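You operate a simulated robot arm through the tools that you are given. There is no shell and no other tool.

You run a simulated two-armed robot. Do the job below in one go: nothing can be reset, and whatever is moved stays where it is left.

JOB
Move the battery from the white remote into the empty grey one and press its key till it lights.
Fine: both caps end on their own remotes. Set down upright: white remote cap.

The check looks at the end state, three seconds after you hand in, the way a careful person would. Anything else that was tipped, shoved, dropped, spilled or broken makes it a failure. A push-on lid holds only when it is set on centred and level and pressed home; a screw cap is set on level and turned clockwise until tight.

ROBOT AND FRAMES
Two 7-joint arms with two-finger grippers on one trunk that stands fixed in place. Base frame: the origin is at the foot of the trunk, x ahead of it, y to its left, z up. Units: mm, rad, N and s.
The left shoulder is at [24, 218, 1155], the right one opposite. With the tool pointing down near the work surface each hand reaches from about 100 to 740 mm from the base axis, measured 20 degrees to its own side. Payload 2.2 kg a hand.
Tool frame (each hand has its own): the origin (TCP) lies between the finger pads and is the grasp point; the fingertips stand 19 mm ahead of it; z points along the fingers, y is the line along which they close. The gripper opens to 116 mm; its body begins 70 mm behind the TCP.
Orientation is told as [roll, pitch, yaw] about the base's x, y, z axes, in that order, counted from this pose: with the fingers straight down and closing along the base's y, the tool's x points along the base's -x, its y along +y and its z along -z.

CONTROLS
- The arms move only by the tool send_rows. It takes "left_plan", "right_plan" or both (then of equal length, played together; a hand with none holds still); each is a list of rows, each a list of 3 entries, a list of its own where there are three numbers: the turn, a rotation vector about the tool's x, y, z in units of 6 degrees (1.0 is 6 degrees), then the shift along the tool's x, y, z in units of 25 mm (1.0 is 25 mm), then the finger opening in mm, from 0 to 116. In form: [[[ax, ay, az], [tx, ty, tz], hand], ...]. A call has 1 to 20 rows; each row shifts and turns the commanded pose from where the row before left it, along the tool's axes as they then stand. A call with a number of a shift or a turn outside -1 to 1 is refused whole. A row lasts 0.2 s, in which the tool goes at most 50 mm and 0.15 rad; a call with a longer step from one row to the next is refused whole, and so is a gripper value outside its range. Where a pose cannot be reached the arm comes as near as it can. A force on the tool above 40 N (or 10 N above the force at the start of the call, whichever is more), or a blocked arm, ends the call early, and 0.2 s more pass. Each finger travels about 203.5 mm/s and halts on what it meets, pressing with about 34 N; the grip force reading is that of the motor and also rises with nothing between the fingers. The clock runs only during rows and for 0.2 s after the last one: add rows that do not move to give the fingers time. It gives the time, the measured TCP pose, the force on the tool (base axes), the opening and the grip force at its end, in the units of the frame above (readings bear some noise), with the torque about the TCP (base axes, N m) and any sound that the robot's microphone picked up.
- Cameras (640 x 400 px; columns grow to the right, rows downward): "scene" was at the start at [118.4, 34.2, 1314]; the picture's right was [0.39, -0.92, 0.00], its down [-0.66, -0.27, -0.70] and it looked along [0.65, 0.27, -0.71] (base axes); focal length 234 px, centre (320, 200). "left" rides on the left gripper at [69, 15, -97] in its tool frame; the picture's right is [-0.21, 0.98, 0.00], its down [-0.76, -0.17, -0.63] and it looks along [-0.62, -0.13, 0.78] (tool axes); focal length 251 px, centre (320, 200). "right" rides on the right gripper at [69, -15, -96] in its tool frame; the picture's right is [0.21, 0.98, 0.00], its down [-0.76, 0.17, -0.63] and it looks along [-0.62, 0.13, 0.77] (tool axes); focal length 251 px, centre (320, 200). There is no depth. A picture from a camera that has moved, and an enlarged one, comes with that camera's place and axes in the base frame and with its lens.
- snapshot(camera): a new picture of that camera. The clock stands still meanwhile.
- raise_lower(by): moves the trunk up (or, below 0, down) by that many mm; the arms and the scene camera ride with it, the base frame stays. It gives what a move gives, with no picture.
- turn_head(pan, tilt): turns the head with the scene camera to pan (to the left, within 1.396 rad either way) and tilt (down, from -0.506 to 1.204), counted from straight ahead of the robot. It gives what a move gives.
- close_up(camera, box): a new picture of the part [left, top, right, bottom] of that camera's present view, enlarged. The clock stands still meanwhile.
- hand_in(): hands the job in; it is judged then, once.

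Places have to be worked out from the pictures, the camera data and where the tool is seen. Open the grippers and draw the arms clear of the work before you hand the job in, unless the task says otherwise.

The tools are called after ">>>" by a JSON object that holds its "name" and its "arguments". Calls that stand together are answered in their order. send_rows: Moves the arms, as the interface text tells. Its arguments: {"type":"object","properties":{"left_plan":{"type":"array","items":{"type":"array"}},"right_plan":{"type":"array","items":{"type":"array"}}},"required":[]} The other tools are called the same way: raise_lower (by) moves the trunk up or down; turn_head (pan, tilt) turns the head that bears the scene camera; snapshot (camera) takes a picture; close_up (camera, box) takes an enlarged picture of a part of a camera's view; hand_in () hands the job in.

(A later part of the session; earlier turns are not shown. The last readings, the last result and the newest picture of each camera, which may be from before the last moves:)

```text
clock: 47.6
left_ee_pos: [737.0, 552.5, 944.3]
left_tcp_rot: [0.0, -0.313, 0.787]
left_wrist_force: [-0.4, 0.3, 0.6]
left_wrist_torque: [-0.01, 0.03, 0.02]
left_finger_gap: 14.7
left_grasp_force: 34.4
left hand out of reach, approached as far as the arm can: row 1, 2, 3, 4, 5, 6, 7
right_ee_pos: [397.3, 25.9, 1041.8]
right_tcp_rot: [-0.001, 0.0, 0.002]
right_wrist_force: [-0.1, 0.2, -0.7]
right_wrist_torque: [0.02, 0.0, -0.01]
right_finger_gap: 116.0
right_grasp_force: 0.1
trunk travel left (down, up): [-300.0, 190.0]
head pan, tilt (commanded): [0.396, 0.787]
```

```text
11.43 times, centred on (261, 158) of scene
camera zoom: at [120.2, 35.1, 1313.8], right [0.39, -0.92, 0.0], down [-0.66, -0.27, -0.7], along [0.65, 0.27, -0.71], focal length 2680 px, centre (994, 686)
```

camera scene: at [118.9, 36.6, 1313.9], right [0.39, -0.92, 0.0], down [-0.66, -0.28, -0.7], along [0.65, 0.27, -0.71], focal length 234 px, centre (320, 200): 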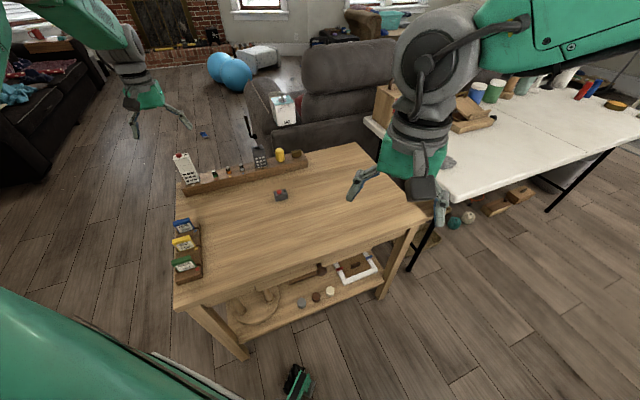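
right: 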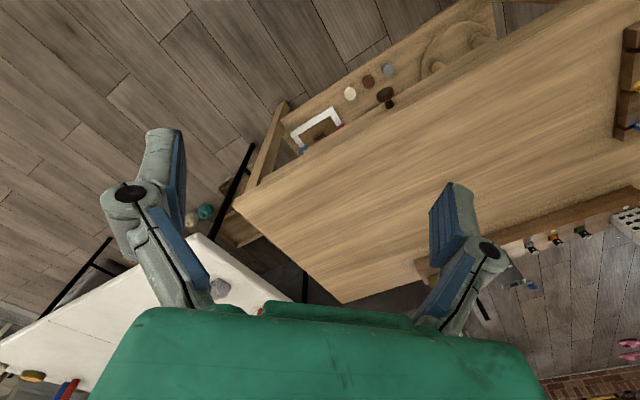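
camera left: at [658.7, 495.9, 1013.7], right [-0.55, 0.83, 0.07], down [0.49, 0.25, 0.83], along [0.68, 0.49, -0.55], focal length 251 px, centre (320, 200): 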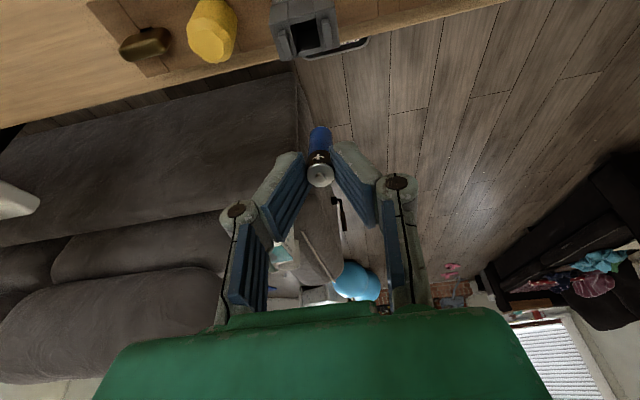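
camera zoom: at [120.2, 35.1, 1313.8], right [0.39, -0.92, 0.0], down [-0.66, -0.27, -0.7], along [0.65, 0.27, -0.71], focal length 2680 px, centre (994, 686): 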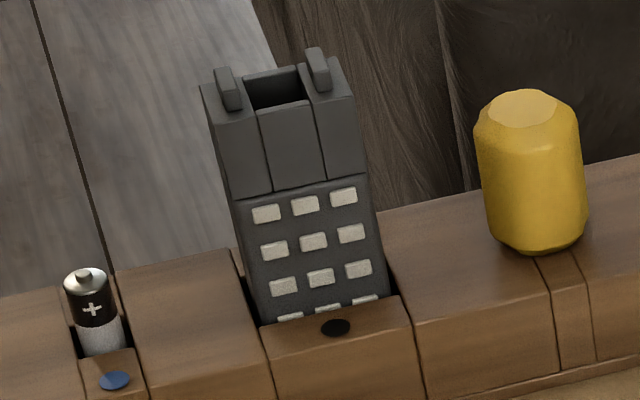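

Grey body centre resolves to (727.6, 544.0), slot ≈ 18 mm square. Since the hand must be tilted there, the battery should be re-gripped vertically in a tilted hand, using the white slot as the fixture. I'll retreat high and inward, un-tilt, then lower the trunk 100 mm for more reach margin.

>>> {"name": "send_rows", "arguments": {"left_plan": [[[0, 0, 0], [0.4, 0.8, -0.4], 0], [[0, 0, 0], [0.4, 0.8, -0.4], 0], [[0, 0, 0], [0.4, 0.8, -0.4], 0], [[0, 0, 0], [0.4, 0.8, -0.4], 0], [[0, 0, 0], [0.4, 0.8, -0.4], 0], [[0, 0, 0], [0.4, 0.8, -0.4], 0], [[0, 0, 0], [0.4, 0.8, -0.4], 0], [[0, 0, 0], [0.4, 0.8, -0.4], 0], [[0, 0, 0], [0.2, 0.8, -0.4], 0], [[0, 1, 0], [0, 0.8, -0.5], 0], [[0, 1, 0], [0, 0.6, -0.5], 0], [[0, 0.95, 0], [0, 0, -0.5], 0], [[0, 0, 0], [0, 0, 0], 0]]}}

>>> {"name": "snapshot", "arguments": {"camera": "left"}}

>>> {"name": "snapshot", "arguments": {"camera": "scene"}}

```text
clock: 50.4
left_ee_pos: [613.9, 664.3, 1041.7]
left_tcp_rot: [-0.001, -0.005, 0.786]
left_wrist_force: [-0.5, 0.6, 0.2]
left_wrist_torque: [0.01, 0.01, -0.02]
left_finger_gap: 14.8
left_grasp_force: 34.0
left hand out of reach, approached as far as the arm can: row 1, 2, 3, 4, 5, 6, 7, 8, 9, 10, 11, 12
right_ee_pos: [398.1, 25.9, 1042.8]
right_tcp_rot: [0.0, -0.002, 0.0]
right_wrist_force: [0.3, -0.2, 0.1]
right_wrist_torque: [0.03, -0.03, 0.03]
right_finger_gap: 116.1
right_grasp_force: 0.1
trunk travel left (down, up): [-300.0, 190.0]
head pan, tilt (commanded): [0.396, 0.787]
```

```text
taken
camera left: at [553.7, 625.5, 1136.9], right [-0.54, 0.84, 0.0], down [0.65, 0.42, 0.64], along [0.54, 0.34, -0.77], focal length 251 px, centre (320, 200)
```

left: 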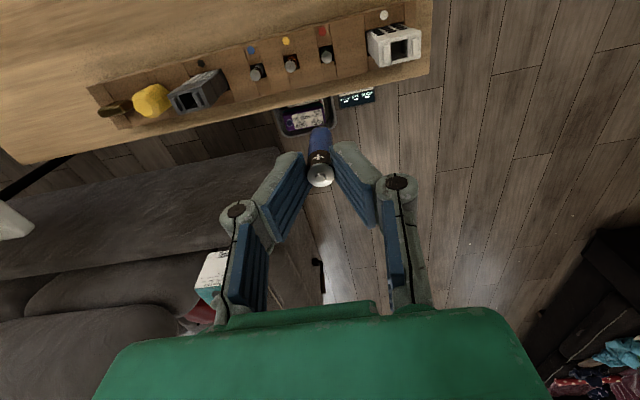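

```text
taken
camera scene: at [119.6, 36.2, 1313.8], right [0.39, -0.92, 0.0], down [-0.66, -0.28, -0.7], along [0.65, 0.27, -0.71], focal length 234 px, centre (320, 200)
```

scene: 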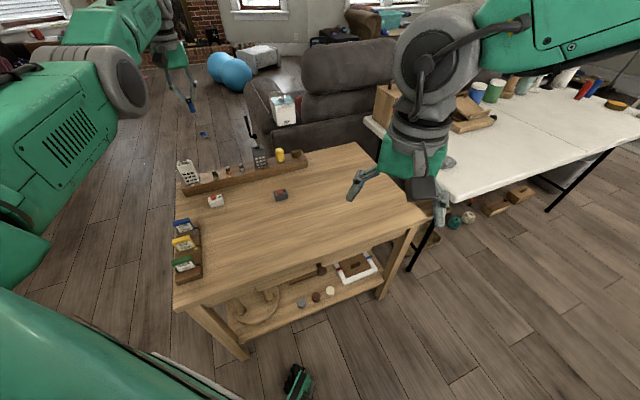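

The reported position differs from what I commanded since rows beyond reach distort things. I'll probe with a small inward move to see whether the command and measured pose agree again.

>>> {"name": "send_rows", "arguments": {"left_plan": [[[0, 0, 0], [0.5, 0, 0], 0], [[0, 0, 0], [0.5, 0, 0], 0], [[0, 0, 0], [0, 0, 0], 0]]}}

```text
clock: 51.2
left_ee_pos: [615.0, 657.8, 1044.4]
left_tcp_rot: [0.0, -0.004, 0.786]
left_wrist_force: [-0.1, 0.5, -0.3]
left_wrist_torque: [-0.01, 0.01, 0.01]
left_finger_gap: 14.7
left_grasp_force: 33.9
left hand out of reach, approached as far as the arm can: row 1, 2
right_ee_pos: [397.6, 26.9, 1041.5]
right_tcp_rot: [-0.001, -0.002, 0.002]
right_wrist_force: [0.3, 0.5, 0.2]
right_wrist_torque: [-0.03, 0.0, 0.01]
right_finger_gap: 115.9
right_grasp_force: 0.1
trunk travel left (down, up): [-300.0, 190.0]
head pan, tilt (commanded): [0.396, 0.787]
```

Still beyond reach in command space. I'll keep stepping inward until the measured pose follows again.

>>> {"name": "send_rows", "arguments": {"left_plan": [[[0, 0, 0], [0.8, 0, 0], 0], [[0, 0, 0], [0.8, 0, 0], 0], [[0, 0, 0], [0.8, 0, 0], 0], [[0, 0, 0], [0, 0, 0], 0]]}}

```text
clock: 52.2
left_ee_pos: [618.2, 653.2, 1049.2]
left_tcp_rot: [-0.001, -0.006, 0.784]
left_wrist_force: [0.2, -0.1, 0.4]
left_wrist_torque: [-0.01, 0.01, -0.02]
left_finger_gap: 14.6
left_grasp_force: 33.7
left hand out of reach, approached as far as the arm can: row 1, 2, 3
right_ee_pos: [397.8, 27.2, 1042.1]
right_tcp_rot: [-0.001, -0.001, 0.002]
right_wrist_force: [0.7, 0.0, -0.2]
right_wrist_torque: [-0.02, 0.05, -0.03]
right_finger_gap: 116.2
right_grasp_force: 0.1
trunk travel left (down, up): [-300.0, 190.0]
head pan, tilt (commanded): [0.396, 0.787]
```

Measured pose still lies on the reach limit (z slowly rising), so I continue commanding inward.

>>> {"name": "send_rows", "arguments": {"left_plan": [[[0, 0, 0], [0.8, 0, 0], 0], [[0, 0, 0], [0.8, 0, 0], 0], [[0, 0, 0], [0.8, 0, 0], 0], [[0, 0, 0], [0.8, 0, 0], 0], [[0, 0, 0], [0, 0, 0], 0]]}}

```text
clock: 53.4
left_ee_pos: [621.9, 643.4, 1055.2]
left_tcp_rot: [0.0, -0.007, 0.785]
left_wrist_force: [-0.3, 0.8, 0.5]
left_wrist_torque: [-0.01, 0.03, 0.0]
left_finger_gap: 14.7
left_grasp_force: 34.4
left hand out of reach, approached as far as the arm can: row 1, 2, 3, 4
right_ee_pos: [396.9, 26.4, 1042.6]
right_tcp_rot: [0.001, 0.0, 0.001]
right_wrist_force: [0.7, -0.1, 0.6]
right_wrist_torque: [0.01, 0.0, 0.03]
right_finger_gap: 116.0
right_grasp_force: 0.1
trunk travel left (down, up): [-300.0, 190.0]
head pan, tilt (commanded): [0.396, 0.787]
```

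Fit suggests the command is ~35 mm beyond the limit now. Continue inward.

>>> {"name": "send_rows", "arguments": {"left_plan": [[[0, 0, 0], [0.8, 0, 0], 0], [[0, 0, 0], [0.8, 0, 0], 0], [[0, 0, 0], [0.8, 0, 0], 0], [[0, 0, 0], [0.8, 0, 0], 0], [[0, 0, 0], [0, 0, 0], 0]]}}

```text
clock: 54.6
left_ee_pos: [627.4, 633.1, 1061.1]
left_tcp_rot: [0.0, -0.003, 0.784]
left_wrist_force: [1.1, 0.2, -0.4]
left_wrist_torque: [-0.01, -0.02, 0.01]
left_finger_gap: 14.5
left_grasp_force: 34.1
left hand out of reach, approached as far as the arm can: row 1, 2, 3, 4
right_ee_pos: [396.7, 27.0, 1041.8]
right_tcp_rot: [0.0, 0.0, 0.001]
right_wrist_force: [0.5, -0.1, 0.0]
right_wrist_torque: [0.01, -0.01, 0.0]
right_finger_gap: 116.1
right_grasp_force: 0.1
trunk travel left (down, up): [-300.0, 190.0]
head pan, tilt (commanded): [0.396, 0.787]
```

Converging: the command should be ~12 mm beyond the limit. One more inward step.

>>> {"name": "send_rows", "arguments": {"left_plan": [[[0, 0, 0], [0.8, 0, 0], 0], [[0, 0, 0], [0.8, 0, 0], 0], [[0, 0, 0], [0.8, 0, 0], 0], [[0, 0, 0], [0, 0, 0], 0]]}}

```text
clock: 55.6
left_ee_pos: [631.9, 626.3, 1065.9]
left_tcp_rot: [-0.001, -0.004, 0.786]
left_wrist_force: [0.1, -0.4, 0.0]
left_wrist_torque: [0.01, -0.03, 0.0]
left_finger_gap: 14.7
left_grasp_force: 34.2
left hand out of reach, approached as far as the arm can: row 1, 2, 3
right_ee_pos: [397.9, 26.3, 1041.5]
right_tcp_rot: [0.0, -0.002, 0.002]
right_wrist_force: [0.4, 0.7, -0.2]
right_wrist_torque: [0.02, 0.01, 0.0]
right_finger_gap: 116.1
right_grasp_force: 0.0
trunk travel left (down, up): [-300.0, 190.0]
head pan, tilt (commanded): [0.396, 0.787]
```

The behaviour fits an arm stuck fully straight (radial commands ignored, tangential ones followed), so my command has run far inward of the real hand. I'll re-sync by commanding back outward to near the measured pose.

>>> {"name": "send_rows", "arguments": {"left_plan": [[[0, 0, 0], [-0.96, -0.2, -0.06], 0], [[0, 0, 0], [-0.96, -0.2, -0.06], 0], [[0, 0, 0], [-0.96, -0.2, -0.06], 0], [[0, 0, 0], [-0.96, -0.2, -0.06], 0], [[0, 0, 0], [-0.96, -0.2, -0.06], 0], [[0, 0, 0], [-0.96, -0.2, -0.06], 0], [[0, 0, 0], [-0.96, -0.2, -0.06], 0], [[0, 0, 0], [-0.96, -0.2, -0.06], 0], [[0, 0, 0], [-0.96, -0.2, -0.06], 0], [[0, 0, 0], [-0.96, -0.2, -0.06], 0], [[0, 0, 0], [0, 0, 0], 0]]}}

```text
clock: 58.0
left_ee_pos: [629.2, 633.8, 1064.2]
left_tcp_rot: [-0.003, -0.005, 0.785]
left_wrist_force: [-0.6, -0.6, -0.1]
left_wrist_torque: [-0.02, -0.03, 0.0]
left_finger_gap: 14.7
left_grasp_force: 34.2
left hand out of reach, approached as far as the arm can: row 1, 2, 3, 4, 5, 6, 7, 8, 9, 10
right_ee_pos: [398.1, 25.7, 1042.3]
right_tcp_rot: [-0.001, -0.002, 0.002]
right_wrist_force: [0.1, -0.7, 0.5]
right_wrist_torque: [0.02, 0.02, 0.0]
right_finger_gap: 116.2
right_grasp_force: 0.1
trunk travel left (down, up): [-300.0, 190.0]
head pan, tilt (commanded): [0.396, 0.787]
```

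To learn where the command really is, I'll test with a 100 mm sideways command (left) and compare how far the hand actually swings.

>>> {"name": "send_rows", "arguments": {"left_plan": [[[0, 0, 0], [0, 0.8, 0], 0], [[0, 0, 0], [0, 0.8, 0], 0], [[0, 0, 0], [0, 0.8, 0], 0], [[0, 0, 0], [0, 0.8, 0], 0], [[0, 0, 0], [0, 0.8, 0], 0], [[0, 0, 0], [0, 0, 0], 0]]}}

```text
clock: 59.4
left_ee_pos: [572.6, 714.8, 1065.7]
left_tcp_rot: [-0.001, -0.005, 0.785]
left_wrist_force: [-0.1, -0.2, -0.7]
left_wrist_torque: [-0.01, 0.0, 0.01]
left_finger_gap: 14.5
left_grasp_force: 33.7
left hand out of reach, approached as far as the arm can: row 1, 2, 3, 4
right_ee_pos: [398.2, 26.6, 1042.3]
right_tcp_rot: [0.001, -0.002, 0.002]
right_wrist_force: [-0.2, -0.7, -0.1]
right_wrist_torque: [0.0, 0.01, 0.04]
right_finger_gap: 116.2
right_grasp_force: 0.1
trunk travel left (down, up): [-300.0, 190.0]
head pan, tilt (commanded): [0.396, 0.787]
```

The hand followed ~99 mm and the last row was in reach. Now a small inward move to see if it follows.

>>> {"name": "send_rows", "arguments": {"left_plan": [[[0, 0, 0], [0.4, 0, 0], 0], [[0, 0, 0], [0.4, 0, 0], 0], [[0, 0, 0], [0.4, 0, 0], 0], [[0, 0, 0], [0, 0, 0], 0]]}}

```text
clock: 60.4
left_ee_pos: [572.7, 714.4, 1066.2]
left_tcp_rot: [-0.003, -0.007, 0.785]
left_wrist_force: [0.4, -0.6, -0.2]
left_wrist_torque: [0.0, 0.0, 0.01]
left_finger_gap: 14.7
left_grasp_force: 33.9
left hand out of reach, approached as far as the arm can: row 1, 2, 3
right_ee_pos: [397.5, 26.1, 1042.4]
right_tcp_rot: [0.001, -0.002, 0.002]
right_wrist_force: [-0.9, 0.1, -0.8]
right_wrist_torque: [0.01, -0.03, 0.03]
right_finger_gap: 115.8
right_grasp_force: 0.1
trunk travel left (down, up): [-300.0, 190.0]
head pan, tilt (commanded): [0.396, 0.787]
```

Inward is singular with the arm straight. Untested is a combined rightward-plus-inward (and downward) motion, which may flex the elbow; I'll try rightward/inward.

>>> {"name": "send_rows", "arguments": {"left_plan": [[[0, 0, 0], [0.4, -0.9, 0], 0], [[0, 0, 0], [0.4, -0.9, 0], 0], [[0, 0, 0], [0.4, -0.9, 0], 0], [[0, 0, 0], [0, 0, 0], 0]]}}

```text
clock: 61.4
left_ee_pos: [612.2, 655.9, 1069.0]
left_tcp_rot: [-0.003, -0.004, 0.785]
left_wrist_force: [0.2, 0.6, 0.3]
left_wrist_torque: [0.01, 0.0, 0.01]
left_finger_gap: 14.7
left_grasp_force: 34.0
left hand out of reach, approached as far as the arm can: row 1, 2, 3
right_ee_pos: [397.3, 27.2, 1041.6]
right_tcp_rot: [0.001, -0.001, 0.0]
right_wrist_force: [-0.1, 1.0, 0.2]
right_wrist_torque: [-0.02, 0.0, 0.0]
right_finger_gap: 116.0
right_grasp_force: 0.1
trunk travel left (down, up): [-300.0, 190.0]
head pan, tilt (commanded): [0.396, 0.787]
```

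Still on the limit. Next test: downward with inward.

>>> {"name": "send_rows", "arguments": {"left_plan": [[[0, 0, 0], [0.5, 0, 0.7], 0], [[0, 0, 0], [0.5, 0, 0.7], 0], [[0, 0, 0], [0.5, 0, 0.7], 0], [[0, 0, 0], [0, 0, 0], 0]]}}

```text
clock: 62.4
left_ee_pos: [621.8, 651.6, 1022.9]
left_tcp_rot: [-0.003, -0.004, 0.785]
left_wrist_force: [0.1, 0.6, -0.9]
left_wrist_torque: [-0.01, -0.02, -0.01]
left_finger_gap: 14.5
left_grasp_force: 33.7
left hand out of reach, approached as far as the arm can: row 1, 2, 3
right_ee_pos: [397.9, 26.5, 1042.7]
right_tcp_rot: [0.001, -0.001, 0.001]
right_wrist_force: [0.3, 0.7, 0.0]
right_wrist_torque: [0.01, -0.02, -0.01]
right_finger_gap: 116.1
right_grasp_force: 0.1
trunk travel left (down, up): [-300.0, 190.0]
head pan, tilt (commanded): [0.396, 0.787]
```

Still locked. I'll look at the left arm's configuration by turning the head toward it.

>>> {"name": "turn_head", "arguments": {"pan": 0.8, "tilt": 0.3}}

>>> {"name": "snapshot", "arguments": {"camera": "scene"}}

>>> {"name": "snapshot", "arguments": {"camera": "right"}}

```text
clock: 63.3
left_ee_pos: [622.3, 651.7, 1022.6]
left_tcp_rot: [0.001, -0.004, 0.785]
left_wrist_force: [0.3, -1.1, -0.5]
left_wrist_torque: [0.01, -0.02, -0.01]
left_finger_gap: 14.6
left_grasp_force: 34.3
right_ee_pos: [398.1, 26.2, 1042.9]
right_tcp_rot: [0.001, -0.002, 0.002]
right_wrist_force: [0.0, 0.6, 0.8]
right_wrist_torque: [0.01, -0.02, 0.03]
right_finger_gap: 116.0
right_grasp_force: 0.0
trunk travel left (down, up): [-300.0, 190.0]
head pan, tilt (commanded): [0.799, 0.3]
```

```text
taken
camera scene: at [110.2, 71.9, 1357.0], right [0.72, -0.7, 0.0], down [-0.21, -0.22, -0.95], along [0.66, 0.68, -0.3], focal length 234 px, centre (320, 200)
```

scene: 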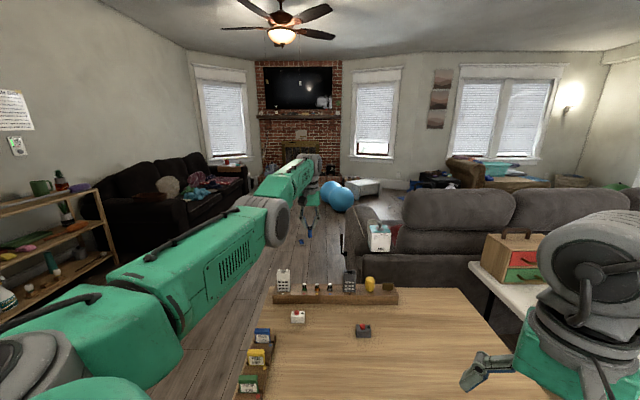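

```text
taken
camera right: at [328.5, 12.0, 1139.4], right [-0.22, 0.98, 0.0], down [0.76, 0.17, 0.63], along [0.62, 0.14, -0.77], focal length 251 px, centre (320, 200)
```

right: 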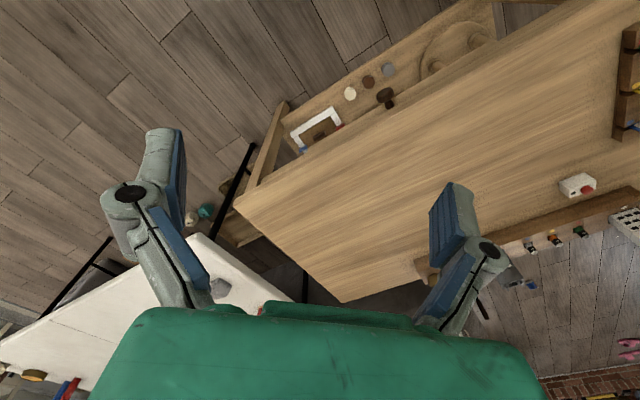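

The picture confirms the left arm is perfectly straight at the elbow. From straight, even a small retraction needs a large elbow angle, so I'll try very small inward steps (1 mm per row).

>>> {"name": "send_rows", "arguments": {"left_plan": [[[0, 0, 0], [0.04, 0, 0], 0], [[0, 0, 0], [0.04, 0, 0], 0], [[0, 0, 0], [0.04, 0, 0], 0], [[0, 0, 0], [0.04, 0, 0], 0], [[0, 0, 0], [0.06, 0, 0], 0], [[0, 0, 0], [0.06, 0, 0], 0], [[0, 0, 0], [0.06, 0, 0], 0], [[0, 0, 0], [0.06, 0, 0], 0], [[0, 0, 0], [0, 0, 0], 0]]}}

```text
clock: 65.3
left_ee_pos: [623.9, 650.4, 1023.0]
left_tcp_rot: [0.0, -0.003, 0.786]
left_wrist_force: [-0.5, 0.7, 0.2]
left_wrist_torque: [-0.03, -0.01, 0.0]
left_finger_gap: 14.5
left_grasp_force: 34.4
left hand out of reach, approached as far as the arm can: row 4, 6
right_ee_pos: [398.2, 27.7, 1042.2]
right_tcp_rot: [0.001, -0.001, 0.001]
right_wrist_force: [-0.5, 0.0, 0.0]
right_wrist_torque: [0.03, -0.02, 0.0]
right_finger_gap: 115.6
right_grasp_force: 0.2
trunk travel left (down, up): [-300.0, 190.0]
head pan, tilt (commanded): [0.799, 0.3]
```

The command re-bases to the achieved pose each time, and the elbow (which was bent upward before) isn't flexing. Flexing it should lower the hand, so I'll move straight down ~80 mm (clear space below) and then try inward again.

>>> {"name": "send_rows", "arguments": {"left_plan": [[[0, 0, 0], [0, 0, 0.8], 0], [[0, 0, 0], [0, 0, 0.8], 0], [[0, 0, 0], [0, 0, 0.8], 0], [[0, 0, 0], [0, 0, 0.8], 0], [[0, 0, 0], [0.4, 0, 0.3], 0], [[0, 0, 0], [0.4, 0, 0], 0], [[0, 0, 0], [0.4, 0, 0], 0], [[0, 0, 0], [0, 0, 0], 0]]}}

```text
clock: 67.1
left_ee_pos: [630.8, 643.8, 934.0]
left_tcp_rot: [-0.001, -0.004, 0.785]
left_wrist_force: [-0.9, -0.1, 1.0]
left_wrist_torque: [-0.01, 0.01, 0.02]
left_finger_gap: 14.7
left_grasp_force: 34.1
left hand out of reach, approached as far as the arm can: row 1, 5, 6, 7
right_ee_pos: [398.4, 26.7, 1041.8]
right_tcp_rot: [0.0, -0.002, 0.002]
right_wrist_force: [0.1, 0.5, 0.1]
right_wrist_torque: [0.0, 0.02, 0.02]
right_finger_gap: 115.9
right_grasp_force: 0.1
trunk travel left (down, up): [-300.0, 190.0]
head pan, tilt (commanded): [0.799, 0.3]
```

Still no inward motion. If the downward travel flexed the elbow slightly, smaller inward steps (4 mm) combined with more downward motion might catch; I'll try that.

>>> {"name": "send_rows", "arguments": {"left_plan": [[[0, 0, 0], [0.16, 0, 0.1], 0], [[0, 0, 0], [0.16, 0, 0.1], 0], [[0, 0, 0], [0.16, 0, 0.1], 0], [[0, 0, 0], [0.16, 0, 0], 0], [[0, 0, 0], [0.16, 0, 0], 0], [[0, 0, 0], [0.16, 0, 0], 0], [[0, 0, 0], [0.16, 0, 0], 0], [[0, 0, 0], [0, 0, 0], 0]]}}

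>>> {"name": "snapshot", "arguments": {"camera": "scene"}}

```text
clock: 68.9
left_ee_pos: [633.0, 641.1, 926.3]
left_tcp_rot: [0.001, -0.002, 0.787]
left_wrist_force: [0.4, 0.3, -0.1]
left_wrist_torque: [0.0, -0.03, -0.03]
left_finger_gap: 14.6
left_grasp_force: 33.8
left hand out of reach, approached as far as the arm can: row 1, 2, 3, 4, 5, 6, 7
right_ee_pos: [397.3, 27.1, 1041.5]
right_tcp_rot: [-0.001, -0.003, 0.003]
right_wrist_force: [-0.3, 0.0, -0.5]
right_wrist_torque: [-0.02, 0.03, -0.02]
right_finger_gap: 115.8
right_grasp_force: 0.1
trunk travel left (down, up): [-300.0, 190.0]
head pan, tilt (commanded): [0.799, 0.3]
```

```text
taken
camera scene: at [110.1, 71.9, 1357.1], right [0.72, -0.7, 0.0], down [-0.21, -0.22, -0.95], along [0.66, 0.68, -0.3], focal length 234 px, centre (320, 200)
```

scene: 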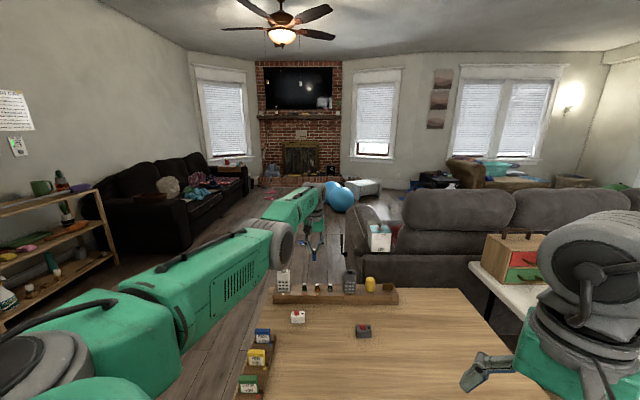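

The elbow gets no share from pure translations, but rotating the tool inward about the wrist (fingers toward the robot while the TCP swings inward) should flex it. I'll do 6 rows of +6° with matching inward shift.

>>> {"name": "send_rows", "arguments": {"left_plan": [[[0, 1, 0], [0.74, 0, 0], 0], [[0, 1, 0], [0.74, 0, 0], 0], [[0, 1, 0], [0.74, 0, 0], 0], [[0, 1, 0], [0.76, 0, 0], 0], [[0, 1, 0], [0.78, 0, 0], 0], [[0, 1, 0], [0.78, 0, 0], 0], [[0, 0, 0], [0, 0, 0], 0]]}}

>>> {"name": "snapshot", "arguments": {"camera": "scene"}}

```text
clock: 70.5
left_ee_pos: [546.7, 559.2, 954.8]
left_tcp_rot: [-0.001, 0.621, 0.785]
left_wrist_force: [0.5, -0.4, -0.5]
left_wrist_torque: [-0.05, 0.02, 0.01]
left_finger_gap: 14.4
left_grasp_force: 33.9
left hand out of reach, approached as far as the arm can: row 2, 3, 4
right_ee_pos: [399.0, 26.2, 1042.6]
right_tcp_rot: [0.0, -0.004, 0.001]
right_wrist_force: [0.2, 0.6, 0.2]
right_wrist_torque: [0.0, 0.01, -0.02]
right_finger_gap: 116.0
right_grasp_force: 0.1
trunk travel left (down, up): [-300.0, 190.0]
head pan, tilt (commanded): [0.799, 0.3]
```

```text
taken
camera scene: at [110.0, 71.8, 1357.1], right [0.72, -0.7, 0.0], down [-0.21, -0.22, -0.95], along [0.66, 0.68, -0.3], focal length 234 px, centre (320, 200)
```

scene: 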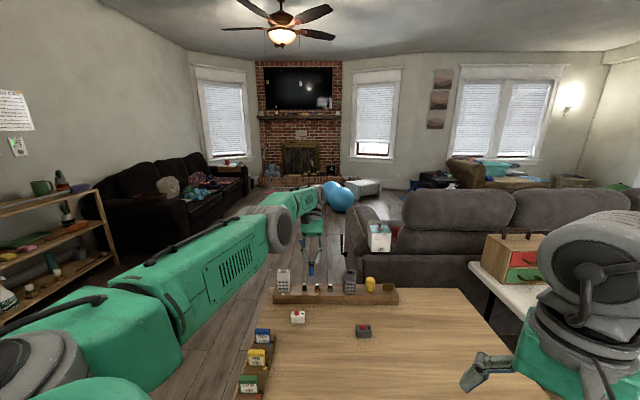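

The elbow has flexed and the pose is within reach again. I'll move further inward (staying high) and rotate the hand back to vertical.

>>> {"name": "send_rows", "arguments": {"left_plan": [[[0, 0, 0], [0.5, 0, 0.36], 0], [[0, 0, 0], [0.65, 0, 0.46], 0], [[0, 0, 0], [0.65, 0, 0.46], 0], [[0, 0, 0], [0.3, 0, 0.2], 0], [[0, -1, 0], [0, 0, 0], 0], [[0, -1, 0], [0, 0, 0], 0], [[0, -1, 0], [0, 0, 0], 0], [[0, -1, 0], [0, 0, 0], 0], [[0, -1, 0], [0, 0, 0], 0], [[0, -0.93, 0], [0, 0, 0], 0], [[0, 0, 0], [0, 0, 0], 0]]}}

>>> {"name": "snapshot", "arguments": {"camera": "left"}}

```text
clock: 72.9
left_ee_pos: [498.2, 512.5, 954.9]
left_tcp_rot: [-0.001, 0.001, 0.789]
left_wrist_force: [0.3, 0.2, -0.4]
left_wrist_torque: [-0.01, 0.0, -0.02]
left_finger_gap: 14.7
left_grasp_force: 34.0
right_ee_pos: [398.1, 26.3, 1042.1]
right_tcp_rot: [-0.001, -0.003, 0.002]
right_wrist_force: [-1.2, 0.1, -0.3]
right_wrist_torque: [0.02, -0.03, 0.0]
right_finger_gap: 115.6
right_grasp_force: 0.0
trunk travel left (down, up): [-300.0, 190.0]
head pan, tilt (commanded): [0.799, 0.3]
```

```text
taken
camera left: at [438.8, 473.7, 1050.2], right [-0.54, 0.84, 0.0], down [0.65, 0.42, 0.63], along [0.53, 0.34, -0.77], focal length 251 px, centre (320, 200)
```

left: 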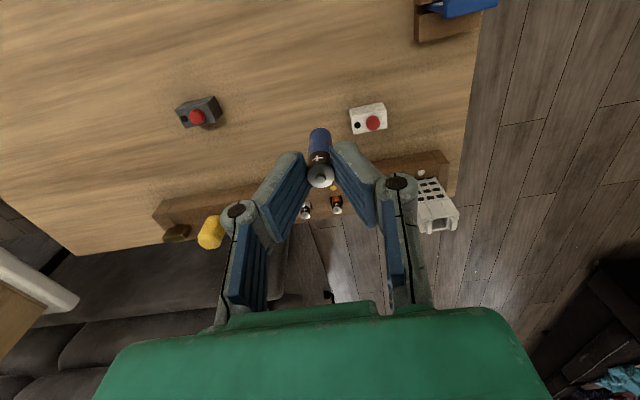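

Recovered: vertical hand at (498, 512, 955) well inside reach, battery still held. I'll lower the trunk 100 mm (all clear below) and aim the head at the rail.

>>> {"name": "raise_lower", "arguments": {"by": -100}}

>>> {"name": "turn_head", "arguments": {"pan": 0.7, "tilt": 0.6}}

>>> {"name": "snapshot", "arguments": {"camera": "scene"}}

>>> {"name": "snapshot", "arguments": {"camera": "right"}}

```text
clock: 74.2
left_ee_pos: [498.1, 511.2, 854.8]
left_tcp_rot: [-0.003, 0.0, 0.786]
left_wrist_force: [-0.4, -0.2, 0.0]
left_wrist_torque: [-0.01, -0.01, 0.04]
left_finger_gap: 14.5
left_grasp_force: 33.8
right_ee_pos: [397.2, 26.6, 940.5]
right_tcp_rot: [-0.001, -0.002, 0.002]
right_wrist_force: [-0.4, 0.1, -0.7]
right_wrist_torque: [0.01, 0.0, 0.0]
right_finger_gap: 116.0
right_grasp_force: 0.1
trunk travel left (down, up): [-200.0, 290.0]
head pan, tilt (commanded): [0.799, 0.3]
```

```text
clock: 75.0
left_ee_pos: [497.9, 511.4, 855.3]
left_tcp_rot: [-0.001, 0.0, 0.786]
left_wrist_force: [0.7, -0.5, -0.4]
left_wrist_torque: [0.01, -0.02, 0.0]
left_finger_gap: 14.7
left_grasp_force: 33.7
right_ee_pos: [397.2, 26.1, 941.5]
right_tcp_rot: [-0.001, -0.002, 0.003]
right_wrist_force: [-0.7, -0.1, 0.0]
right_wrist_torque: [0.01, -0.01, 0.02]
right_finger_gap: 116.0
right_grasp_force: 0.1
trunk travel left (down, up): [-200.0, 290.0]
head pan, tilt (commanded): [0.7, 0.6]
```

```text
taken
camera scene: at [111.4, 60.5, 1229.8], right [0.64, -0.76, 0.0], down [-0.43, -0.37, -0.82], along [0.63, 0.53, -0.57], focal length 234 px, centre (320, 200)
```

scene: 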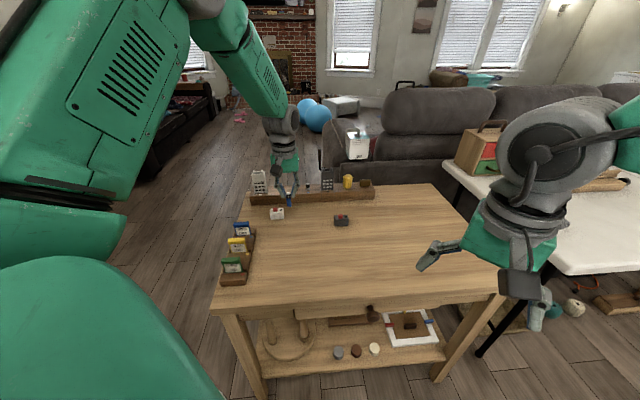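

```text
taken
camera right: at [328.2, 11.9, 1039.4], right [-0.22, 0.98, 0.0], down [0.76, 0.17, 0.63], along [0.62, 0.14, -0.77], focal length 251 px, centre (320, 200)
```

right: 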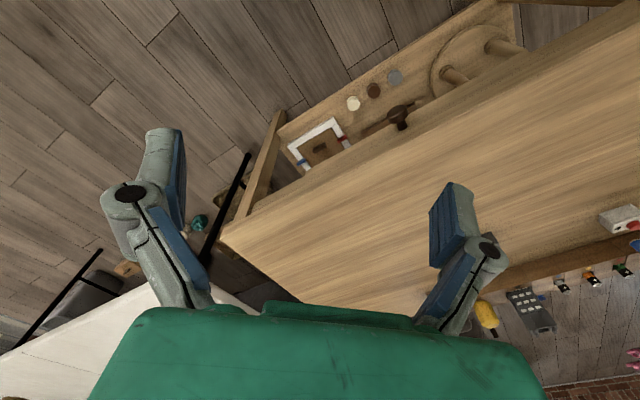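

I'll set the battery upright on the open bench right below to re-grip it with a tilted hand. First lower to just above contact.

>>> {"name": "send_rows", "arguments": {"left_plan": [[[0, 0, 0], [0, 0, 0.8], 0], [[0, 0, 0], [0, 0, 0.9], 0], [[0, 0, 0], [0, 0, 0.9], 0], [[0, 0, 0], [0, 0, 0.4], 0], [[0, 0, 0], [0, 0, 0.1], 0], [[0, 0, 0], [0, 0, 0.1], 0], [[0, 0, 0], [0, 0, 0.04], 0], [[0, 0, 0], [0, 0, 0.04], 0], [[0, 0, 0], [0, 0, 0], 0]]}}

>>> {"name": "close_up", "arguments": {"camera": "scene", "box": [255, 165, 335, 225]}}

>>> {"name": "close_up", "arguments": {"camera": "left", "box": [240, 80, 400, 230]}}

```text
clock: 77.0
left_ee_pos: [497.4, 510.7, 773.8]
left_tcp_rot: [-0.001, 0.0, 0.786]
left_wrist_force: [0.1, 0.1, -0.3]
left_wrist_torque: [0.0, 0.0, 0.04]
left_finger_gap: 14.4
left_grasp_force: 34.0
right_ee_pos: [398.3, 26.3, 941.8]
right_tcp_rot: [-0.002, -0.002, 0.001]
right_wrist_force: [0.3, 0.4, -0.2]
right_wrist_torque: [-0.02, 0.0, -0.01]
right_finger_gap: 116.0
right_grasp_force: 0.1
trunk travel left (down, up): [-200.0, 290.0]
head pan, tilt (commanded): [0.7, 0.6]
```

```text
6.67 times, centred on (295, 195) of scene
camera zoom: at [111.5, 60.6, 1229.7], right [0.64, -0.76, 0.0], down [-0.44, -0.37, -0.82], along [0.63, 0.53, -0.57], focal length 1563 px, centre (487, 233)
```

zoom: 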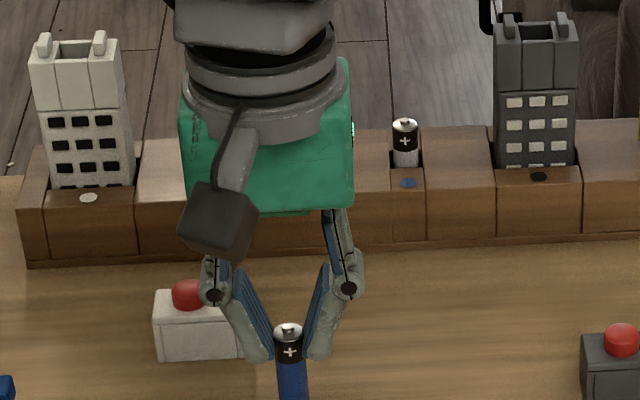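

```text
2.67 times, centred on (320, 155) of left
camera zoom: at [438.6, 473.2, 868.8], right [-0.54, 0.84, 0.0], down [0.65, 0.42, 0.63], along [0.53, 0.34, -0.77], focal length 670 px, centre (320, 320)
```

zoom: 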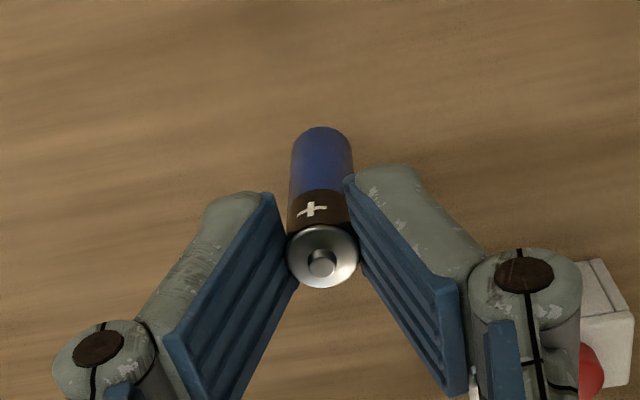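

Battery hangs vertically; white cap is clear of the fingers. Creep down to bench contact.

>>> {"name": "send_rows", "arguments": {"left_plan": [[[0, 0, 0], [0, 0, 0.06], 0], [[0, 0, 0], [0, 0, 0.06], 0], [[0, 0, 0], [0, 0, 0.06], 0], [[0, 0, 0], [0, 0, 0.06], 0], [[0, 0, 0], [0, 0, 0.04], 0], [[0, 0, 0], [0, 0, 0.04], 0], [[0, 0, 0], [0, 0, 0], 0]]}}

```text
clock: 78.7
left_ee_pos: [497.6, 511.9, 765.1]
left_tcp_rot: [-0.001, 0.0, 0.786]
left_wrist_force: [0.0, 0.8, 0.1]
left_wrist_torque: [-0.05, 0.02, 0.01]
left_finger_gap: 14.4
left_grasp_force: 34.1
right_ee_pos: [398.3, 26.7, 941.9]
right_tcp_rot: [0.001, -0.002, 0.002]
right_wrist_force: [0.7, -1.0, 0.2]
right_wrist_torque: [0.01, -0.02, -0.01]
right_finger_gap: 116.0
right_grasp_force: 0.2
trunk travel left (down, up): [-200.0, 290.0]
head pan, tilt (commanded): [0.7, 0.6]
```

No contact yet at TCP 765; continue with 0.75–1 mm steps.

>>> {"name": "send_rows", "arguments": {"left_plan": [[[0, 0, 0], [0, 0, 0.04], 0], [[0, 0, 0], [0, 0, 0.04], 0], [[0, 0, 0], [0, 0, 0.03], 0], [[0, 0, 0], [0, 0, 0], 0]]}}

>>> {"name": "close_up", "arguments": {"camera": "scene", "box": [275, 195, 315, 225]}}

```text
clock: 79.7
left_ee_pos: [497.7, 510.7, 762.3]
left_tcp_rot: [0.0, 0.001, 0.787]
left_wrist_force: [-0.2, 0.1, -0.2]
left_wrist_torque: [0.02, 0.02, 0.0]
left_finger_gap: 14.6
left_grasp_force: 34.0
right_ee_pos: [397.3, 26.8, 942.6]
right_tcp_rot: [0.0, -0.001, 0.002]
right_wrist_force: [0.0, 0.0, 1.0]
right_wrist_torque: [0.0, 0.01, 0.03]
right_finger_gap: 115.9
right_grasp_force: 0.0
trunk travel left (down, up): [-200.0, 290.0]
head pan, tilt (commanded): [0.7, 0.6]
```

```text
13.33 times, centred on (295, 210) of scene
camera zoom: at [111.5, 60.6, 1229.7], right [0.64, -0.76, 0.0], down [-0.44, -0.37, -0.82], along [0.63, 0.53, -0.57], focal length 3127 px, centre (653, 67)
```

zoom: 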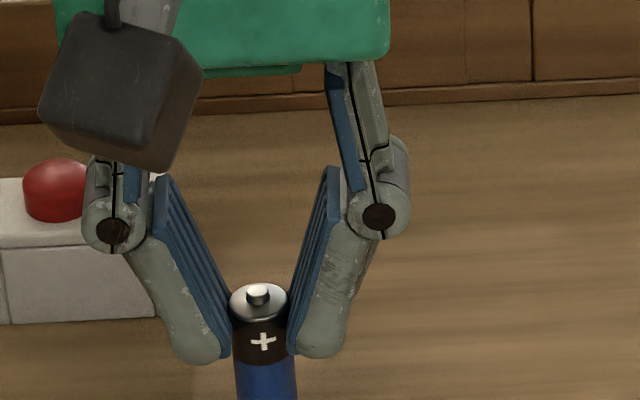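

>>> {"name": "send_rows", "arguments": {"left_plan": [[[0, 0, 0], [0, 0, 0.04], 0], [[0, 0, 0], [0, 0, 0.04], 0], [[0, 0, 0], [0, 0, 0], 0]]}}

>>> {"name": "close_up", "arguments": {"camera": "scene", "box": [275, 200, 315, 240]}}

```text
clock: 80.5
left_ee_pos: [496.9, 511.1, 760.1]
left_tcp_rot: [-0.002, -0.001, 0.785]
left_wrist_force: [0.7, -1.0, -0.2]
left_wrist_torque: [-0.01, 0.01, -0.01]
left_finger_gap: 14.6
left_grasp_force: 34.0
right_ee_pos: [396.7, 26.1, 941.5]
right_tcp_rot: [0.001, -0.002, 0.002]
right_wrist_force: [0.2, 0.2, 0.0]
right_wrist_torque: [-0.01, -0.02, 0.01]
right_finger_gap: 116.0
right_grasp_force: 0.0
trunk travel left (down, up): [-200.0, 290.0]
head pan, tilt (commanded): [0.7, 0.6]
```

```text
10.00 times, centred on (295, 220) of scene
camera zoom: at [111.6, 60.6, 1229.7], right [0.64, -0.76, 0.0], down [-0.44, -0.37, -0.82], along [0.63, 0.53, -0.57], focal length 2345 px, centre (570, 0)
```

zoom: 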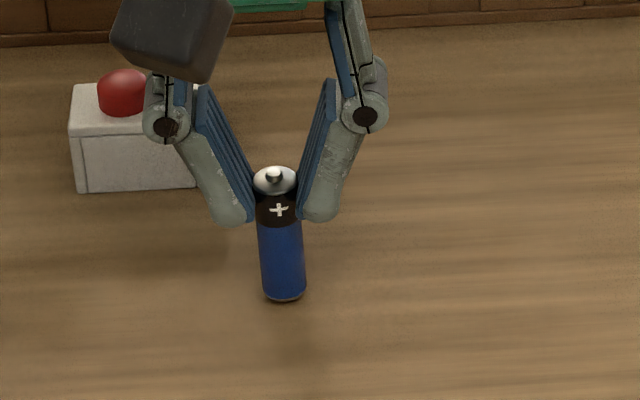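

From this view the battery bottom may still be several mm above the bench. I'll continue creeping down.

>>> {"name": "send_rows", "arguments": {"left_plan": [[[0, 0, 0], [0, 0, 0.04], 0], [[0, 0, 0], [0, 0, 0.04], 0], [[0, 0, 0], [0, 0, 0.04], 0], [[0, 0, 0], [0, 0, 0.04], 0], [[0, 0, 0], [0, 0, 0], 0]]}}

```text
clock: 81.7
left_ee_pos: [497.8, 510.6, 756.9]
left_tcp_rot: [-0.001, -0.001, 0.786]
left_wrist_force: [-2.5, 0.7, 11.4]
left_wrist_torque: [0.03, 0.08, -0.04]
left_finger_gap: 14.2
left_grasp_force: 33.6
right_ee_pos: [396.9, 25.7, 942.2]
right_tcp_rot: [0.0, -0.002, 0.003]
right_wrist_force: [-0.3, 0.1, 0.5]
right_wrist_torque: [-0.02, 0.0, -0.02]
right_finger_gap: 116.0
right_grasp_force: 0.1
trunk travel left (down, up): [-200.0, 290.0]
head pan, tilt (commanded): [0.7, 0.6]
```

Contact (11 N) at TCP ≈ 757, so the battery bottom is ~56 mm below the TCP. Ease off slightly and open gently.

>>> {"name": "send_rows", "arguments": {"left_plan": [[[0, 0, 0], [0, 0, -0.02], 0], [[0, 0, 0], [0, 0, 0], 15], [[0, 0, 0], [0, 0, 0], 17], [[0, 0, 0], [0, 0, 0], 20], [[0, 0, 0], [0, 0, 0], 26], [[0, 0, 0], [0, 0, 0], 32], [[0, 0, 0], [0, 0, 0], 32]]}}

>>> {"name": "close_up", "arguments": {"camera": "scene", "box": [275, 200, 315, 240]}}

>>> {"name": "close_up", "arguments": {"camera": "left", "box": [240, 80, 400, 230]}}

```text
clock: 83.2
left_ee_pos: [498.5, 511.0, 756.5]
left_tcp_rot: [-0.002, -0.001, 0.787]
left_wrist_force: [0.0, -0.8, 0.6]
left_wrist_torque: [0.02, 0.0, 0.03]
left_finger_gap: 32.3
left_grasp_force: 0.0
right_ee_pos: [397.5, 25.3, 942.7]
right_tcp_rot: [0.0, -0.001, 0.002]
right_wrist_force: [-0.2, 0.3, -0.5]
right_wrist_torque: [-0.01, -0.02, 0.02]
right_finger_gap: 116.0
right_grasp_force: 0.1
trunk travel left (down, up): [-200.0, 290.0]
head pan, tilt (commanded): [0.7, 0.6]
```

```text
10.00 times, centred on (295, 220) of scene
camera zoom: at [111.5, 60.6, 1229.7], right [0.64, -0.76, 0.0], down [-0.44, -0.37, -0.82], along [0.63, 0.53, -0.57], focal length 2345 px, centre (570, 0)
```

zoom: 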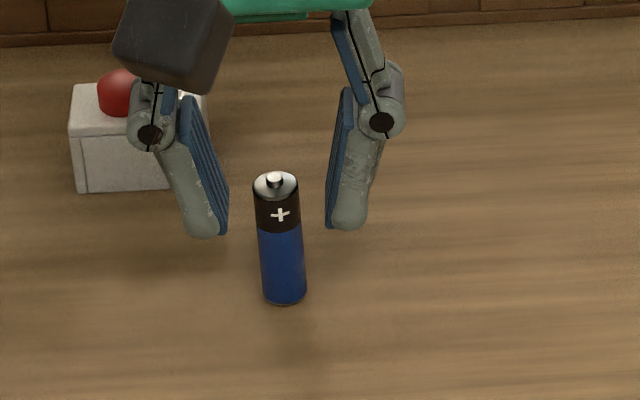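

```text
2.67 times, centred on (320, 155) of left
camera zoom: at [438.3, 473.0, 852.4], right [-0.54, 0.84, 0.0], down [0.65, 0.42, 0.63], along [0.53, 0.34, -0.77], focal length 670 px, centre (320, 320)
```

zoom: 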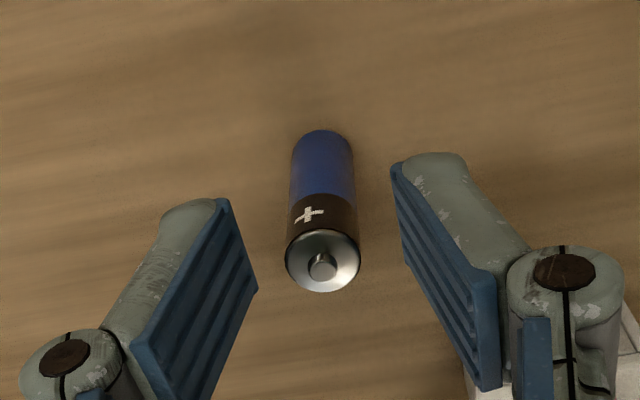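

Battery stands upright by itself. Now I tilt the open hand 18° outward about the TCP and raise 3 mm so the near fingertip corner will clear the prongs later.

>>> {"name": "send_rows", "arguments": {"left_plan": [[[0, -0.75, 0], [0, 0, -0.06], 32], [[0, -0.75, 0], [0, 0, -0.06], 32], [[0, -0.75, 0], [0, 0, 0], 32], [[0, -0.75, 0], [0, 0, 0], 32], [[0, 0, 0], [0, 0, 0], 32]]}}

>>> {"name": "close_up", "arguments": {"camera": "scene", "box": [275, 200, 315, 240]}}

>>> {"name": "close_up", "arguments": {"camera": "left", "box": [240, 80, 400, 230]}}

```text
clock: 84.5
left_ee_pos: [498.4, 511.7, 759.5]
left_tcp_rot: [-0.002, -0.313, 0.786]
left_wrist_force: [-0.2, -0.5, 0.6]
left_wrist_torque: [0.02, 0.0, 0.03]
left_finger_gap: 31.9
left_grasp_force: 0.0
right_ee_pos: [397.4, 26.5, 940.7]
right_tcp_rot: [0.0, -0.001, 0.001]
right_wrist_force: [-0.5, -0.2, 0.9]
right_wrist_torque: [0.02, 0.0, 0.02]
right_finger_gap: 115.7
right_grasp_force: 0.0
trunk travel left (down, up): [-200.0, 290.0]
head pan, tilt (commanded): [0.7, 0.6]
```

```text
10.00 times, centred on (295, 220) of scene
camera zoom: at [111.5, 60.0, 1229.7], right [0.64, -0.76, 0.0], down [-0.44, -0.37, -0.82], along [0.63, 0.53, -0.57], focal length 2345 px, centre (570, 0)
```

zoom: 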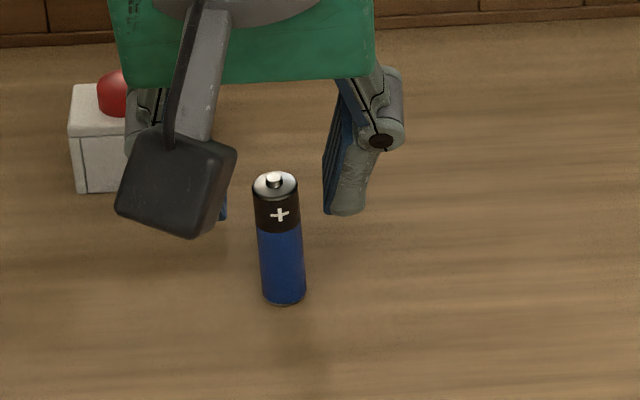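

```text
2.67 times, centred on (320, 155) of left
camera zoom: at [419.9, 454.8, 828.9], right [-0.55, 0.83, 0.07], down [0.49, 0.25, 0.84], along [0.68, 0.49, -0.55], focal length 670 px, centre (320, 320)
```

zoom: 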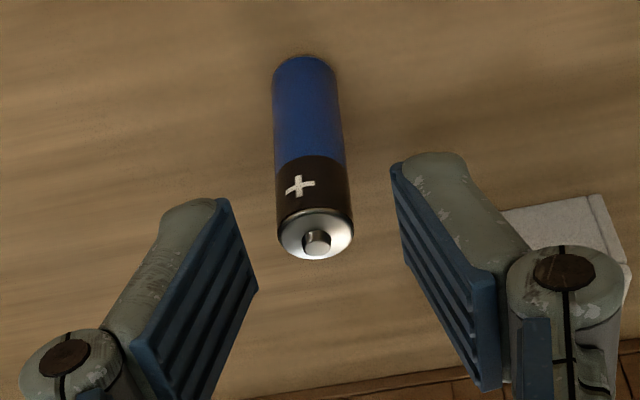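

Battery sits ~3 mm toward the robot side of the pads' centre; I'll shift 3 mm inward and close gently.

>>> {"name": "send_rows", "arguments": {"left_plan": [[[0, 0, 0], [0.12, 0.01, -0.04], 32], [[0, 0, 0], [0, 0, 0], 26], [[0, 0, 0], [0, 0, 0], 20], [[0, 0, 0], [0, 0, 0], 16], [[0, 0, 0], [0, 0, 0], 13], [[0, 0, 0], [0, 0, 0], 8], [[0, 0, 0], [0, 0, 0], 0]]}}

>>> {"name": "close_up", "arguments": {"camera": "scene", "box": [275, 200, 315, 240]}}

>>> {"name": "close_up", "arguments": {"camera": "left", "box": [240, 80, 400, 230]}}

```text
clock: 86.0
left_ee_pos: [493.6, 510.0, 760.0]
left_tcp_rot: [-0.001, -0.315, 0.788]
left_wrist_force: [-0.6, 1.0, -0.1]
left_wrist_torque: [-0.01, -0.01, 0.0]
left_finger_gap: 14.3
left_grasp_force: 33.8
right_ee_pos: [398.3, 26.9, 941.5]
right_tcp_rot: [0.001, -0.003, 0.0]
right_wrist_force: [0.1, -0.7, 0.0]
right_wrist_torque: [0.04, 0.0, 0.02]
right_finger_gap: 116.0
right_grasp_force: 0.1
trunk travel left (down, up): [-200.0, 290.0]
head pan, tilt (commanded): [0.7, 0.6]
```

```text
10.00 times, centred on (295, 220) of scene
camera zoom: at [111.5, 60.2, 1229.7], right [0.64, -0.76, 0.0], down [-0.44, -0.37, -0.82], along [0.63, 0.53, -0.57], focal length 2345 px, centre (570, 0)
```

zoom: 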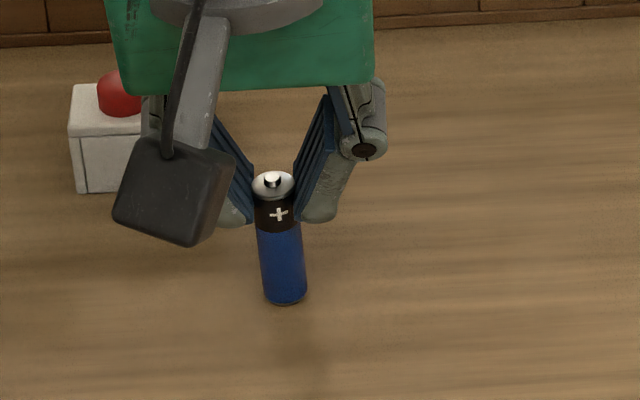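

```text
2.67 times, centred on (320, 155) of left
camera zoom: at [417.3, 452.7, 829.0], right [-0.55, 0.83, 0.06], down [0.49, 0.25, 0.84], along [0.68, 0.49, -0.55], focal length 670 px, centre (320, 320)
```

zoom: 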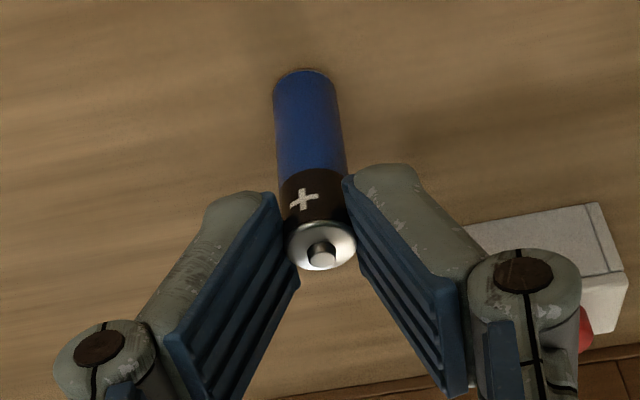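

Battery re-gripped (14.3 mm) and still vertical with the hand tilted 18°. Lift 160 mm straight up first.

>>> {"name": "send_rows", "arguments": {"left_plan": [[[0, 0, 0], [-0.06, 0, -0.19], 0], [[0, 0, 0], [-0.124, 0, -0.38], 0], [[0, 0, 0], [-0.285, 0, -0.875], 0], [[0, 0, 0], [-0.285, 0, -0.875], 0], [[0, 0, 0], [-0.285, 0, -0.875], 0], [[0, 0, 0], [-0.285, 0, -0.875], 0], [[0, 0, 0], [-0.285, 0, -0.875], 0], [[0, 0, 0], [-0.285, 0, -0.875], 0], [[0, 0, 0], [-0.1, 0, -0.3], 0], [[0, 0, 0], [0, 0, 0], 0]]}}

>>> {"name": "close_up", "arguments": {"camera": "scene", "box": [255, 130, 355, 230]}}

>>> {"name": "snapshot", "arguments": {"camera": "left"}}

```text
clock: 88.2
left_ee_pos: [496.7, 508.6, 919.2]
left_tcp_rot: [-0.002, -0.316, 0.787]
left_wrist_force: [-0.5, 0.0, 0.3]
left_wrist_torque: [-0.05, -0.04, -0.01]
left_finger_gap: 14.3
left_grasp_force: 34.1
right_ee_pos: [397.5, 27.0, 942.3]
right_tcp_rot: [-0.001, -0.001, 0.001]
right_wrist_force: [0.2, -0.4, -0.1]
right_wrist_torque: [0.0, -0.01, -0.01]
right_finger_gap: 116.1
right_grasp_force: 0.1
trunk travel left (down, up): [-200.0, 290.0]
head pan, tilt (commanded): [0.7, 0.6]
```

```text
4.00 times, centred on (305, 180) of scene
camera zoom: at [111.1, 59.8, 1229.8], right [0.64, -0.76, 0.0], down [-0.44, -0.37, -0.82], along [0.63, 0.53, -0.57], focal length 938 px, centre (380, 280)
```

zoom: 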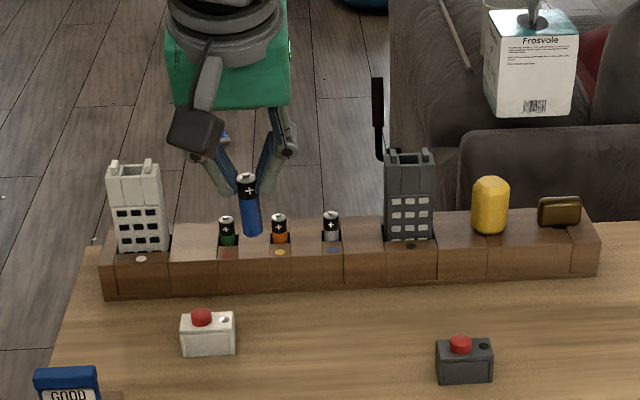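

```text
taken
camera left: at [418.5, 452.5, 989.1], right [-0.55, 0.83, 0.06], down [0.49, 0.25, 0.84], along [0.68, 0.49, -0.55], focal length 251 px, centre (320, 200)
```

left: 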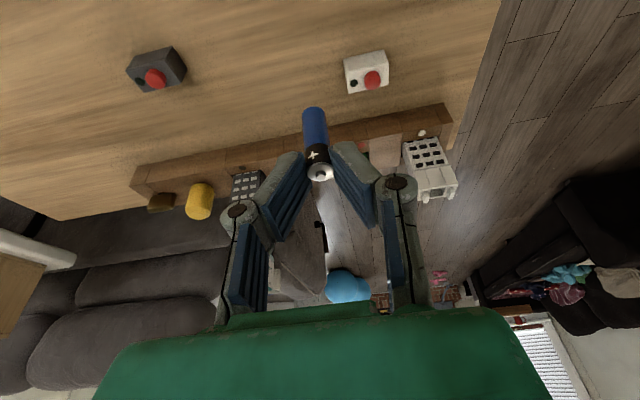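

Now travel over to the grey remote at this height (battery bottom ≈ z 860), stopping ~15 mm short for a visual check.

>>> {"name": "send_rows", "arguments": {"left_plan": [[[0, 0, 0], [-0.719, -0.62, 0.234], 0], [[0, 0, 0], [-0.719, -0.62, 0.234], 0], [[0, 0, 0], [-0.719, -0.62, 0.234], 0], [[0, 0, 0], [-0.719, -0.62, 0.234], 0], [[0, 0, 0], [-0.719, -0.62, 0.234], 0], [[0, 0, 0], [-0.719, -0.62, 0.234], 0], [[0, 0, 0], [-0.719, -0.62, 0.234], 0], [[0, 0, 0], [-0.719, -0.62, 0.234], 0], [[0, 0, 0], [-0.719, -0.62, 0.234], 0], [[0, 0, 0], [0, 0, 0], 0]]}}

>>> {"name": "snapshot", "arguments": {"camera": "left"}}

>>> {"name": "close_up", "arguments": {"camera": "scene", "box": [300, 130, 370, 200]}}

```text
clock: 90.5
left_ee_pos: [717.1, 531.5, 920.4]
left_tcp_rot: [-0.001, -0.314, 0.786]
left_wrist_force: [0.1, -0.1, -0.8]
left_wrist_torque: [0.0, -0.02, 0.01]
left_finger_gap: 14.1
left_grasp_force: 33.9
right_ee_pos: [396.9, 26.9, 942.4]
right_tcp_rot: [0.0, -0.003, 0.002]
right_wrist_force: [0.8, 0.5, -0.2]
right_wrist_torque: [0.01, -0.02, -0.02]
right_finger_gap: 116.0
right_grasp_force: 0.0
trunk travel left (down, up): [-200.0, 290.0]
head pan, tilt (commanded): [0.7, 0.6]
```

```text
taken
camera left: at [638.6, 475.0, 990.1], right [-0.55, 0.83, 0.06], down [0.49, 0.25, 0.84], along [0.68, 0.49, -0.55], focal length 251 px, centre (320, 200)
```

left: 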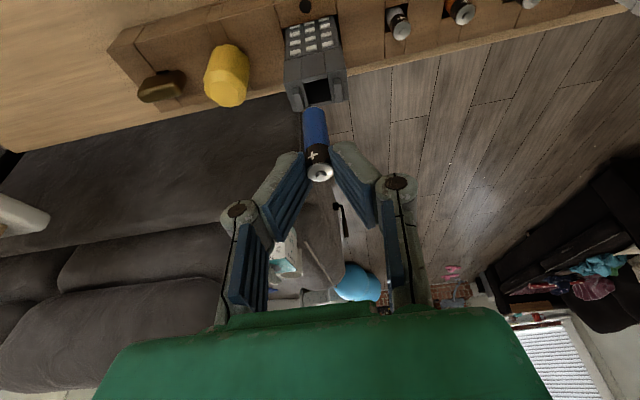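

```text
5.71 times, centred on (335, 165) of scene
camera zoom: at [111.6, 60.7, 1229.8], right [0.64, -0.76, 0.0], down [-0.44, -0.37, -0.82], along [0.63, 0.53, -0.57], focal length 1340 px, centre (234, 400)
```

zoom: 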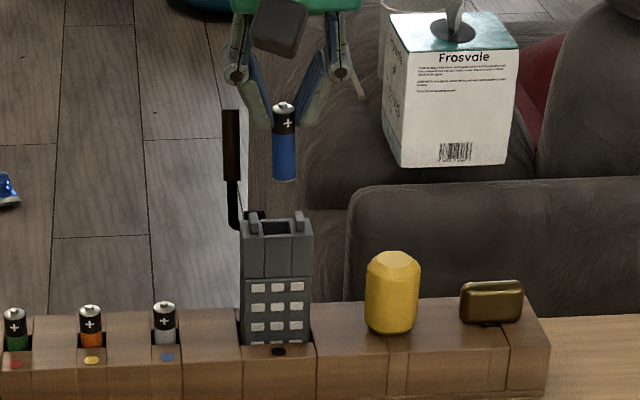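

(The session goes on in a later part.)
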